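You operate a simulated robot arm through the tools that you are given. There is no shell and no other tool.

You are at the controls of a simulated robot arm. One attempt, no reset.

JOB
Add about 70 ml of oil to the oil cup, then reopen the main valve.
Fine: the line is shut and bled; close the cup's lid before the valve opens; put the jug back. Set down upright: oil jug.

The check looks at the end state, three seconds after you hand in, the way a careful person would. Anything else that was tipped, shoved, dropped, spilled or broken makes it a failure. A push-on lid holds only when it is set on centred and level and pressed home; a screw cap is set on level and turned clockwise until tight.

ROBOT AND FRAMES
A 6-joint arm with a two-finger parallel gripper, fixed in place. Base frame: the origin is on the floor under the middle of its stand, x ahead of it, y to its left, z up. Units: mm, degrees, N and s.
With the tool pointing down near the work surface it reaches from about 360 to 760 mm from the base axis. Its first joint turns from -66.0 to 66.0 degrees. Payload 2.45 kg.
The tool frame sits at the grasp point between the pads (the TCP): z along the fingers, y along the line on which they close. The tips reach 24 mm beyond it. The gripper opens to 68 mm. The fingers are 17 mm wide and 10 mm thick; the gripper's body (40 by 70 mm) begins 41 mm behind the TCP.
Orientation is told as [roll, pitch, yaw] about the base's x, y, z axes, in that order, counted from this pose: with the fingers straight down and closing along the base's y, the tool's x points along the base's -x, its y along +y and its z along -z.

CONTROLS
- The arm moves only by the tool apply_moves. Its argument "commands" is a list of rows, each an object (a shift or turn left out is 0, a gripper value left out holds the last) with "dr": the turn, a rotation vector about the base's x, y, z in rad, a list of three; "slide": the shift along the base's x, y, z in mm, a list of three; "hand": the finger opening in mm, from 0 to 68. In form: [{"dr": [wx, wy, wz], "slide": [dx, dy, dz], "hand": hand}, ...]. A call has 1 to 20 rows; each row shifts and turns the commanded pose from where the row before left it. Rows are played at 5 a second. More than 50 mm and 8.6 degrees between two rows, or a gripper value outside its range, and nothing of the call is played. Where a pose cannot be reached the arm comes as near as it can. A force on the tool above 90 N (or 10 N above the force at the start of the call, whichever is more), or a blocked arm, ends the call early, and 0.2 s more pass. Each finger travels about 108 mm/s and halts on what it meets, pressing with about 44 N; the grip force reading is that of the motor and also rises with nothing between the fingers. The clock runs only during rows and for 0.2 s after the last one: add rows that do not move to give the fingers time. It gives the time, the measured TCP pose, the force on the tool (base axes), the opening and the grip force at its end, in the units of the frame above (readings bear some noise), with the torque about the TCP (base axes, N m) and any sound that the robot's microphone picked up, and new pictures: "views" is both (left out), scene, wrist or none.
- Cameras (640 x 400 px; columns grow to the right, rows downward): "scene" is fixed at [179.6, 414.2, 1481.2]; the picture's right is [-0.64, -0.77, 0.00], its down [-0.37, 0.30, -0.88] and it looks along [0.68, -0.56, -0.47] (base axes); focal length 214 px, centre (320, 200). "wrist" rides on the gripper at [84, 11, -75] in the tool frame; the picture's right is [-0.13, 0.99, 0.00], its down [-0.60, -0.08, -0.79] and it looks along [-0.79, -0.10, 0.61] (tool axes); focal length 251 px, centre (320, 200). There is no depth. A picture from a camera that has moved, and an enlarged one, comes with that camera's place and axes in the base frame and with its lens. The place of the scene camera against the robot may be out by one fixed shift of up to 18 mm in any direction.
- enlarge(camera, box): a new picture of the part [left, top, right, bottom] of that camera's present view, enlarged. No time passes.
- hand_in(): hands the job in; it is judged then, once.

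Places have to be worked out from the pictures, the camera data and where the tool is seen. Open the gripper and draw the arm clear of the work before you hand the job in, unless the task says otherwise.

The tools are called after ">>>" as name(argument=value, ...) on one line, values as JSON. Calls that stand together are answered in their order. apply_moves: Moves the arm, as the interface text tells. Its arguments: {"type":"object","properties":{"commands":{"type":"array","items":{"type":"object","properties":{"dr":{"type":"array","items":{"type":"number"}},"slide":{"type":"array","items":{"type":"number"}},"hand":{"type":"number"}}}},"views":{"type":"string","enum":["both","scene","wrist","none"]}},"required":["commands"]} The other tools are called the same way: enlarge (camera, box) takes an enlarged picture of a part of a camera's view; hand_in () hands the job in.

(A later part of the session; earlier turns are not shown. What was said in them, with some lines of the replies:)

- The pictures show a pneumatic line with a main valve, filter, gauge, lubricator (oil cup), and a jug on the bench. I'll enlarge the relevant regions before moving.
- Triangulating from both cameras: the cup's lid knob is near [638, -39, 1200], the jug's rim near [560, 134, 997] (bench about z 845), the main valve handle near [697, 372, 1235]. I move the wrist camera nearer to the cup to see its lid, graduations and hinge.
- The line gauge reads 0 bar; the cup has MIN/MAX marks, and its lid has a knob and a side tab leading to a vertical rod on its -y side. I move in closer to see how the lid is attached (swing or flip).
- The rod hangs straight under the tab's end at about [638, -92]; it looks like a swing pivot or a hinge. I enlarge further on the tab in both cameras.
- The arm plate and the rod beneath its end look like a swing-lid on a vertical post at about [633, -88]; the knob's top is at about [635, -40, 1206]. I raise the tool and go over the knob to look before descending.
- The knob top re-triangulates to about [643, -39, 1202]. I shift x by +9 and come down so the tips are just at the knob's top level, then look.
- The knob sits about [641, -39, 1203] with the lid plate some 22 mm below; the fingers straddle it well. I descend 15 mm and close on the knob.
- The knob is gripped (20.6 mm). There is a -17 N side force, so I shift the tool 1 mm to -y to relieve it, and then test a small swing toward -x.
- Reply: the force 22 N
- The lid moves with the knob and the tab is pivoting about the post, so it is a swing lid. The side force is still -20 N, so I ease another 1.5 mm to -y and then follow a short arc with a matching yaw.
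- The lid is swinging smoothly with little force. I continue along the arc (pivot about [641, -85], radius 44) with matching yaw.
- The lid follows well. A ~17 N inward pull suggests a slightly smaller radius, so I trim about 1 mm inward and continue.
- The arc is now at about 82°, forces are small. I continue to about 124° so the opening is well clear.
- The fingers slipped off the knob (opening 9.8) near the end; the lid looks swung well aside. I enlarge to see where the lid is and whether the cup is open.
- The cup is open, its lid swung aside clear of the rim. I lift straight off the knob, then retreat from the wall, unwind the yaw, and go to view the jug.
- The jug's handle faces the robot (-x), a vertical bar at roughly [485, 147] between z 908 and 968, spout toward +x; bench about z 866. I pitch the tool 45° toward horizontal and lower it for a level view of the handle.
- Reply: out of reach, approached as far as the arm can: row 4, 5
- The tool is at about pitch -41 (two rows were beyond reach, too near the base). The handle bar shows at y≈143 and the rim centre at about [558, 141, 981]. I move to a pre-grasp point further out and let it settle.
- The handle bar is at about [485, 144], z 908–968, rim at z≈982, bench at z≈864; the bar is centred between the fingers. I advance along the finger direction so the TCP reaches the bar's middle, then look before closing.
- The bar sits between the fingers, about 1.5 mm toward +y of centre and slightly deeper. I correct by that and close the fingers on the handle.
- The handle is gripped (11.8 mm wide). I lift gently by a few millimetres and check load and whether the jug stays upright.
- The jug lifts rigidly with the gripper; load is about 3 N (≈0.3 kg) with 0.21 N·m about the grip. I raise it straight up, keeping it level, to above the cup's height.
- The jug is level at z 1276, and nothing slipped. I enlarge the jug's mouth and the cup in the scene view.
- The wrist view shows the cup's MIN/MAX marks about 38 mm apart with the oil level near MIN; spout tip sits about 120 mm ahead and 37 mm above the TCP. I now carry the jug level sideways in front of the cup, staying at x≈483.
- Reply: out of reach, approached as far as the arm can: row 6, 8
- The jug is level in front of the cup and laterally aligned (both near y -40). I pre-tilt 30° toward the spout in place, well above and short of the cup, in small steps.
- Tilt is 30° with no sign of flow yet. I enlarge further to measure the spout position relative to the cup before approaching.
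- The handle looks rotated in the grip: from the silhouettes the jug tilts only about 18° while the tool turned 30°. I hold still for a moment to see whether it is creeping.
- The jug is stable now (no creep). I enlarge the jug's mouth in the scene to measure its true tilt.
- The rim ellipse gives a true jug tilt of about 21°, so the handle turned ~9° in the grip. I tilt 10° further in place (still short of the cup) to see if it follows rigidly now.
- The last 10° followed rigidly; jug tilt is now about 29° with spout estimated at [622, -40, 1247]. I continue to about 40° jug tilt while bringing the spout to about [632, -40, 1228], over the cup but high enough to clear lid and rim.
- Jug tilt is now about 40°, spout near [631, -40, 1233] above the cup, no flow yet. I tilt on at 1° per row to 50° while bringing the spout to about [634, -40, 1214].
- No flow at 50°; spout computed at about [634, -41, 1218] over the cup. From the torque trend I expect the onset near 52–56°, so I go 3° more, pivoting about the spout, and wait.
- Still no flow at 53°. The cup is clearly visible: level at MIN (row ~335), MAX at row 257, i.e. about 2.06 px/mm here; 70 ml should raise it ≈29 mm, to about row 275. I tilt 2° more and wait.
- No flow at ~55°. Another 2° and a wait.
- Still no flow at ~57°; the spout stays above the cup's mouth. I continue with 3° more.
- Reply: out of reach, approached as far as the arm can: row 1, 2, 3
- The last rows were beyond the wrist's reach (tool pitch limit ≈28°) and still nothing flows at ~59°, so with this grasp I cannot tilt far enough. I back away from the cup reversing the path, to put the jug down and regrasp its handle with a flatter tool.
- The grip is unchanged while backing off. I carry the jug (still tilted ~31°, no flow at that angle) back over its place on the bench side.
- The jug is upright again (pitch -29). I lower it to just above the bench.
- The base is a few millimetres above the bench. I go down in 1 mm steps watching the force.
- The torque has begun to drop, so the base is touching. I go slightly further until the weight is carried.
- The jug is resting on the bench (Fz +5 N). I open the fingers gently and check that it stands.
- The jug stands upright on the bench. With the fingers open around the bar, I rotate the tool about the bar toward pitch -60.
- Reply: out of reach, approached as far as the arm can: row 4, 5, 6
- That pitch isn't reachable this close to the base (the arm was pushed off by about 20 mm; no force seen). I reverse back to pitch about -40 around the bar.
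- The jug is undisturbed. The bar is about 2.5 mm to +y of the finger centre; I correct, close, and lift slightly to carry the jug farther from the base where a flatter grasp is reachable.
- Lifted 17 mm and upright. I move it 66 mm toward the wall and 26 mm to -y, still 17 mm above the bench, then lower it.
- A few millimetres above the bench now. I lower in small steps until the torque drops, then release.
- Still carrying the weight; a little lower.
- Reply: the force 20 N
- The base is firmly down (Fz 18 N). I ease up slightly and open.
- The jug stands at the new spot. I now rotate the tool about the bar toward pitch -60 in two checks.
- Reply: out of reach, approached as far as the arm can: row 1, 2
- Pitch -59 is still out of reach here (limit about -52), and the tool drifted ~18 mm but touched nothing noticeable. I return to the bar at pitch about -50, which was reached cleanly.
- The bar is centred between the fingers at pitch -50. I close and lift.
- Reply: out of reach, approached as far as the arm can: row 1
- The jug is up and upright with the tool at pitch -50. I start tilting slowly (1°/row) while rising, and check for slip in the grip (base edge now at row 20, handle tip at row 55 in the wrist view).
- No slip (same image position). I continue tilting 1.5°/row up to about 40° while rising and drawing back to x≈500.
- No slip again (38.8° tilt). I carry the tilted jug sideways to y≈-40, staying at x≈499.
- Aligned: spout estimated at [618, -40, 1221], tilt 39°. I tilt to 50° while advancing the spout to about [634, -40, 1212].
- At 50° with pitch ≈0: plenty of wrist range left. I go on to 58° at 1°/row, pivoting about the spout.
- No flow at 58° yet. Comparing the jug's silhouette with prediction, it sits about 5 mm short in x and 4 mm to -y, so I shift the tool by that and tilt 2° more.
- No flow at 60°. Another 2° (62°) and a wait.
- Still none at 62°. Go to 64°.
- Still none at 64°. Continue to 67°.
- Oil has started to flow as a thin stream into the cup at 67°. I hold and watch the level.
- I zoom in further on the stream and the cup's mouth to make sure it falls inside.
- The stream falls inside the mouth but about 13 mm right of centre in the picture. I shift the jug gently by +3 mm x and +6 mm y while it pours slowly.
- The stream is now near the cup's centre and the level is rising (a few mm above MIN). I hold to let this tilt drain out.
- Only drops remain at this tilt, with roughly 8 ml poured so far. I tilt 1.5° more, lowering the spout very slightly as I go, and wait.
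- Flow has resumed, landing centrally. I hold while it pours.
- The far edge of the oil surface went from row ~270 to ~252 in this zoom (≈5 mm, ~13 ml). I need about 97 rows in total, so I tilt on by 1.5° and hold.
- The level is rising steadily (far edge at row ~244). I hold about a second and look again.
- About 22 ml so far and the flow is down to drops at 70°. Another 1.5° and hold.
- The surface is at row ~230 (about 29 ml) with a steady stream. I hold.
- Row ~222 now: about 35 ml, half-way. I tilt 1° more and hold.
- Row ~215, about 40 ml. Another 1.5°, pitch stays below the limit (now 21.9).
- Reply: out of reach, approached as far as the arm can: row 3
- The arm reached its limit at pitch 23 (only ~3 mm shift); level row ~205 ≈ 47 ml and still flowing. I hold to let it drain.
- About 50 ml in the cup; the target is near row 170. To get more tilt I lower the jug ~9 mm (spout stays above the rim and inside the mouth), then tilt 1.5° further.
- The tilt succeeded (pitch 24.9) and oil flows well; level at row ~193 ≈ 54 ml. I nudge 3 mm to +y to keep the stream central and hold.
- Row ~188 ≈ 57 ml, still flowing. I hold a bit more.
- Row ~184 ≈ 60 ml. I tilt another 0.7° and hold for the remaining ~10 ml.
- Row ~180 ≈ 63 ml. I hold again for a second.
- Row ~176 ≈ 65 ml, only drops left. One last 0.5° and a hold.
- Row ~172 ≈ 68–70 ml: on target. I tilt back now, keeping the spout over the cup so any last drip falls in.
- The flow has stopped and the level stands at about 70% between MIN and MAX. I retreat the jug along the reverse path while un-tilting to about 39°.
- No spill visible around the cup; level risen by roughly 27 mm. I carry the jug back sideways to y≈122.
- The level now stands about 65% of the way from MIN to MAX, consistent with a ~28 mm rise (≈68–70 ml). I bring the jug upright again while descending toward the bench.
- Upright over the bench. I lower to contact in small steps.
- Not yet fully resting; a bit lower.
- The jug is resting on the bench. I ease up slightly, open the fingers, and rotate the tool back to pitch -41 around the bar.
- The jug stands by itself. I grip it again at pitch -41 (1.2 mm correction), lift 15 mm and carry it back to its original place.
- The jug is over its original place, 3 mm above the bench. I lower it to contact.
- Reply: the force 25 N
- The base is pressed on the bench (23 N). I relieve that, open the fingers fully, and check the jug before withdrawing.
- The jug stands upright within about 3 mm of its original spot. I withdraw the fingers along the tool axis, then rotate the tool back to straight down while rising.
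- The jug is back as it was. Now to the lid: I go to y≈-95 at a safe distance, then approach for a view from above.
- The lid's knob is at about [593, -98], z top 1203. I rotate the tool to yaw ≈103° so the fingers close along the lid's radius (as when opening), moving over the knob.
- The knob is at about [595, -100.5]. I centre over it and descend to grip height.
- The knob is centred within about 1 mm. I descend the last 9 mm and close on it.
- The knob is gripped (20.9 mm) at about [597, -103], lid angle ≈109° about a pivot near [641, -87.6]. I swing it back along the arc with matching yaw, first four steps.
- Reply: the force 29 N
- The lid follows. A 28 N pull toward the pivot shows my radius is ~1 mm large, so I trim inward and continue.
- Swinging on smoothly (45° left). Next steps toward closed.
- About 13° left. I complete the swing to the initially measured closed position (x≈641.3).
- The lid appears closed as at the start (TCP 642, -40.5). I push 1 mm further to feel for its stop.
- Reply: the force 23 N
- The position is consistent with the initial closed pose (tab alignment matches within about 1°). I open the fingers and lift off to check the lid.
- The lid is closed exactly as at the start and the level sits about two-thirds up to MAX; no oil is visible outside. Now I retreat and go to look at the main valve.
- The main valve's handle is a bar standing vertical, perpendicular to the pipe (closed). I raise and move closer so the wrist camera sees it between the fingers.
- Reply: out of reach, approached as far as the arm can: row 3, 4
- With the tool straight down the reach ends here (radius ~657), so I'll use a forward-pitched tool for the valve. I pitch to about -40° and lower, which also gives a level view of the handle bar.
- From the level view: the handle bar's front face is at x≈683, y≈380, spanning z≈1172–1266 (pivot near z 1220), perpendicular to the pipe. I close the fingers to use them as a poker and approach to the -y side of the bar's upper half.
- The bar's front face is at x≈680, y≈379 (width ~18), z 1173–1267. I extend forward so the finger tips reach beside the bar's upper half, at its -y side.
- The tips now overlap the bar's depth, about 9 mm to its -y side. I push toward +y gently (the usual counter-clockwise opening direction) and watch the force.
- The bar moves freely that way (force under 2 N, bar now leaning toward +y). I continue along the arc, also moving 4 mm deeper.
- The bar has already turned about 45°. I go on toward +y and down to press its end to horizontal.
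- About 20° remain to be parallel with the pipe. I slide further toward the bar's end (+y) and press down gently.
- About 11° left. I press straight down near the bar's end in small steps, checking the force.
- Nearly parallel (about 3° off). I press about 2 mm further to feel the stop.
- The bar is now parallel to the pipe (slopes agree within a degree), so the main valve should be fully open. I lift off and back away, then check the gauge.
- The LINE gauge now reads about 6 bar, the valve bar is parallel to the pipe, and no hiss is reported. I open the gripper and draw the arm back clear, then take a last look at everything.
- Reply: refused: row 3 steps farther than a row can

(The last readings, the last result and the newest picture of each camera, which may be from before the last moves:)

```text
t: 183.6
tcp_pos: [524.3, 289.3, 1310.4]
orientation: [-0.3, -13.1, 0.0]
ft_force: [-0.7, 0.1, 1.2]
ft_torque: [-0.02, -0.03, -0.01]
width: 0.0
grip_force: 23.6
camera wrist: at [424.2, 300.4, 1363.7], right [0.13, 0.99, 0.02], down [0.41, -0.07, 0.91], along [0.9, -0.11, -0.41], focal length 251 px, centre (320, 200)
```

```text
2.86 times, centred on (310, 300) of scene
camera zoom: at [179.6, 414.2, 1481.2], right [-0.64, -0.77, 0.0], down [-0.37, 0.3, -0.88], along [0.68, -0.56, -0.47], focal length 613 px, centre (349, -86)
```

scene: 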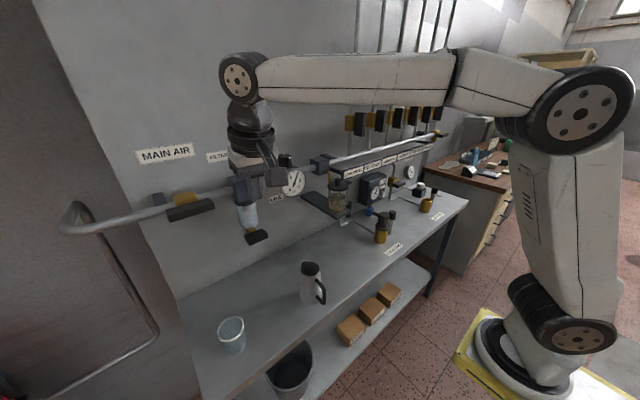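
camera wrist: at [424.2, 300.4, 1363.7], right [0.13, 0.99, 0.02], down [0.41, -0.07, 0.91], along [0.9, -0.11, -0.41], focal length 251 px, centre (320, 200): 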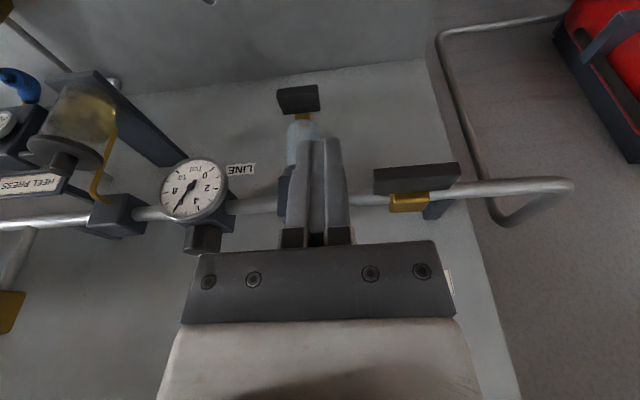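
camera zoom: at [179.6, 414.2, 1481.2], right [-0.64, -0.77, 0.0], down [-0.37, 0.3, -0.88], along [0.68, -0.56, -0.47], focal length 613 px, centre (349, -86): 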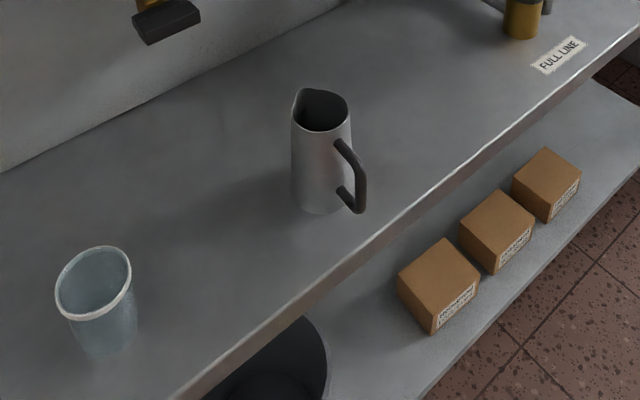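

Nothing moved in that call (a row was too large). The checks look good: lid closed, 6 bar, jug upright, no spill. I repeat the withdrawal with smaller rows.

>>> apply_moves(commands=[{"slide": [-20, -15, 15], "dr": [0, 0.08, 0], "hand": 30}, {"slide": [-20, -25, 15], "dr": [0, 0.08, 0], "hand": 60}, {"slide": [-20, -30, 15], "dr": [0, 0.06, 0]}, {"slide": [-15, -35, 15]}, {"slide": [-10, -35, 15]}, {"slide": [0, -35, 15]}, {"slide": [0, -35, 15]}, {"slide": [0, -35, 10]}, {"slide": [0, -20, 5]}, {"slide": [0, 0, 0]}], views="both")

>>> enlarge(camera="scene", box=[130, 140, 380, 300])

>>> enlarge(camera="scene", box=[310, 160, 370, 230])

```text
t: 185.8
tcp_pos: [440.1, 23.4, 1427.7]
orientation: [-0.4, -0.6, 0.0]
ft_force: [0.6, -0.3, 0.2]
ft_torque: [0.03, 0.02, -0.01]
width: 59.9
grip_force: 0.1
camera wrist: at [355.1, 35.0, 1503.0], right [0.13, 0.99, -0.01], down [0.6, -0.07, 0.8], along [0.79, -0.11, -0.6], focal length 251 px, centre (320, 200)
```

scene: 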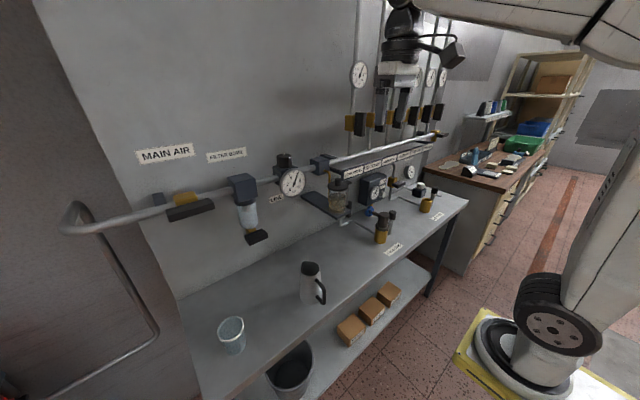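
wrist: 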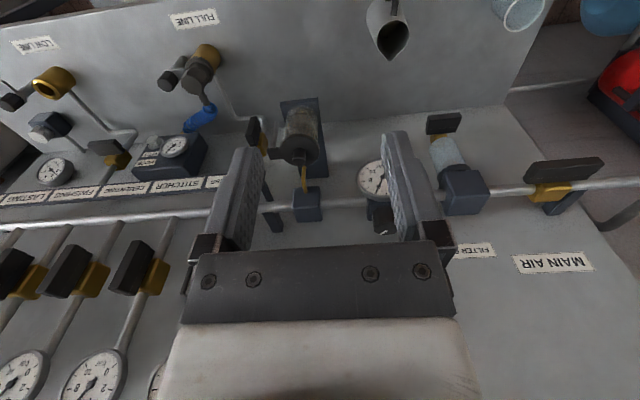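

```text
2.50 times, centred on (255, 220) of scene
camera zoom: at [179.6, 414.2, 1481.2], right [-0.64, -0.77, 0.0], down [-0.37, 0.3, -0.88], along [0.68, -0.56, -0.47], focal length 536 px, centre (482, 150)
```

zoom: 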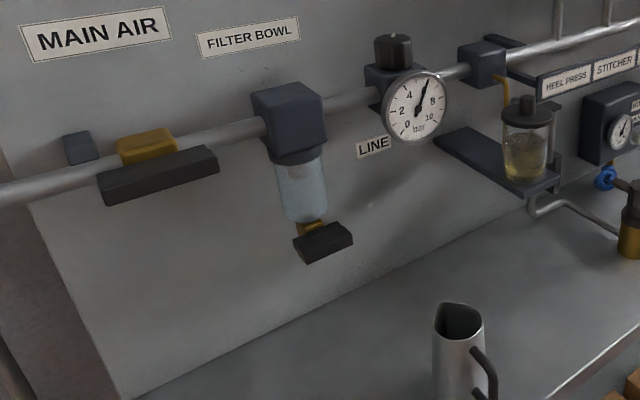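

```text
5.71 times, centred on (340, 195) of scene
camera zoom: at [179.6, 414.2, 1481.2], right [-0.64, -0.77, 0.0], down [-0.37, 0.3, -0.88], along [0.68, -0.56, -0.47], focal length 1226 px, centre (206, 229)
```

zoom: 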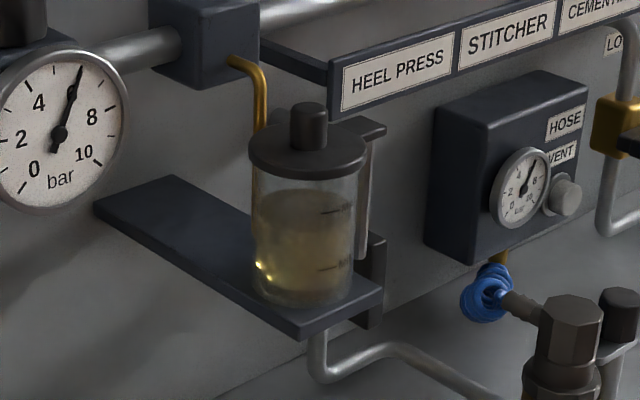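

Everything checks out:
- **Oil cup:** about 70 ml added, lid closed.
- **Main valve:** handle parallel to the pipe, line at 6 bar.
- **Jug:** upright in its original spot.
- **Arm:** clear of the work, gripper open.

I hand the job in.

>>> hand_in()

```text
The job is handed in.
```

I added roughly 70 ml of oil to the cup, closed the lid, reopened the main valve and put the jug back. The job is handed in.

- **Oil cup:** The level rose about 28 mm and now stands about two-thirds of the way from MIN to MAX. The amount is estimated from the pictures, so take it as about 68 ml, give or take 5. I saw no oil outside the cup.
- **Lid:** It was swung shut to the same position it had at the start, before the valve was touched.
- **Main valve:** The handle is parallel to the pipe. The line gauge went from 0 to about 6 bar, and the microphone picked up no hiss.
- **Jug:** It stands upright within about 3 mm of where it was. I set it down partway through to change my grip on the handle, because the first grip could not tilt it far enough.
- **Arm:** It is drawn back clear of the work with the gripper open.
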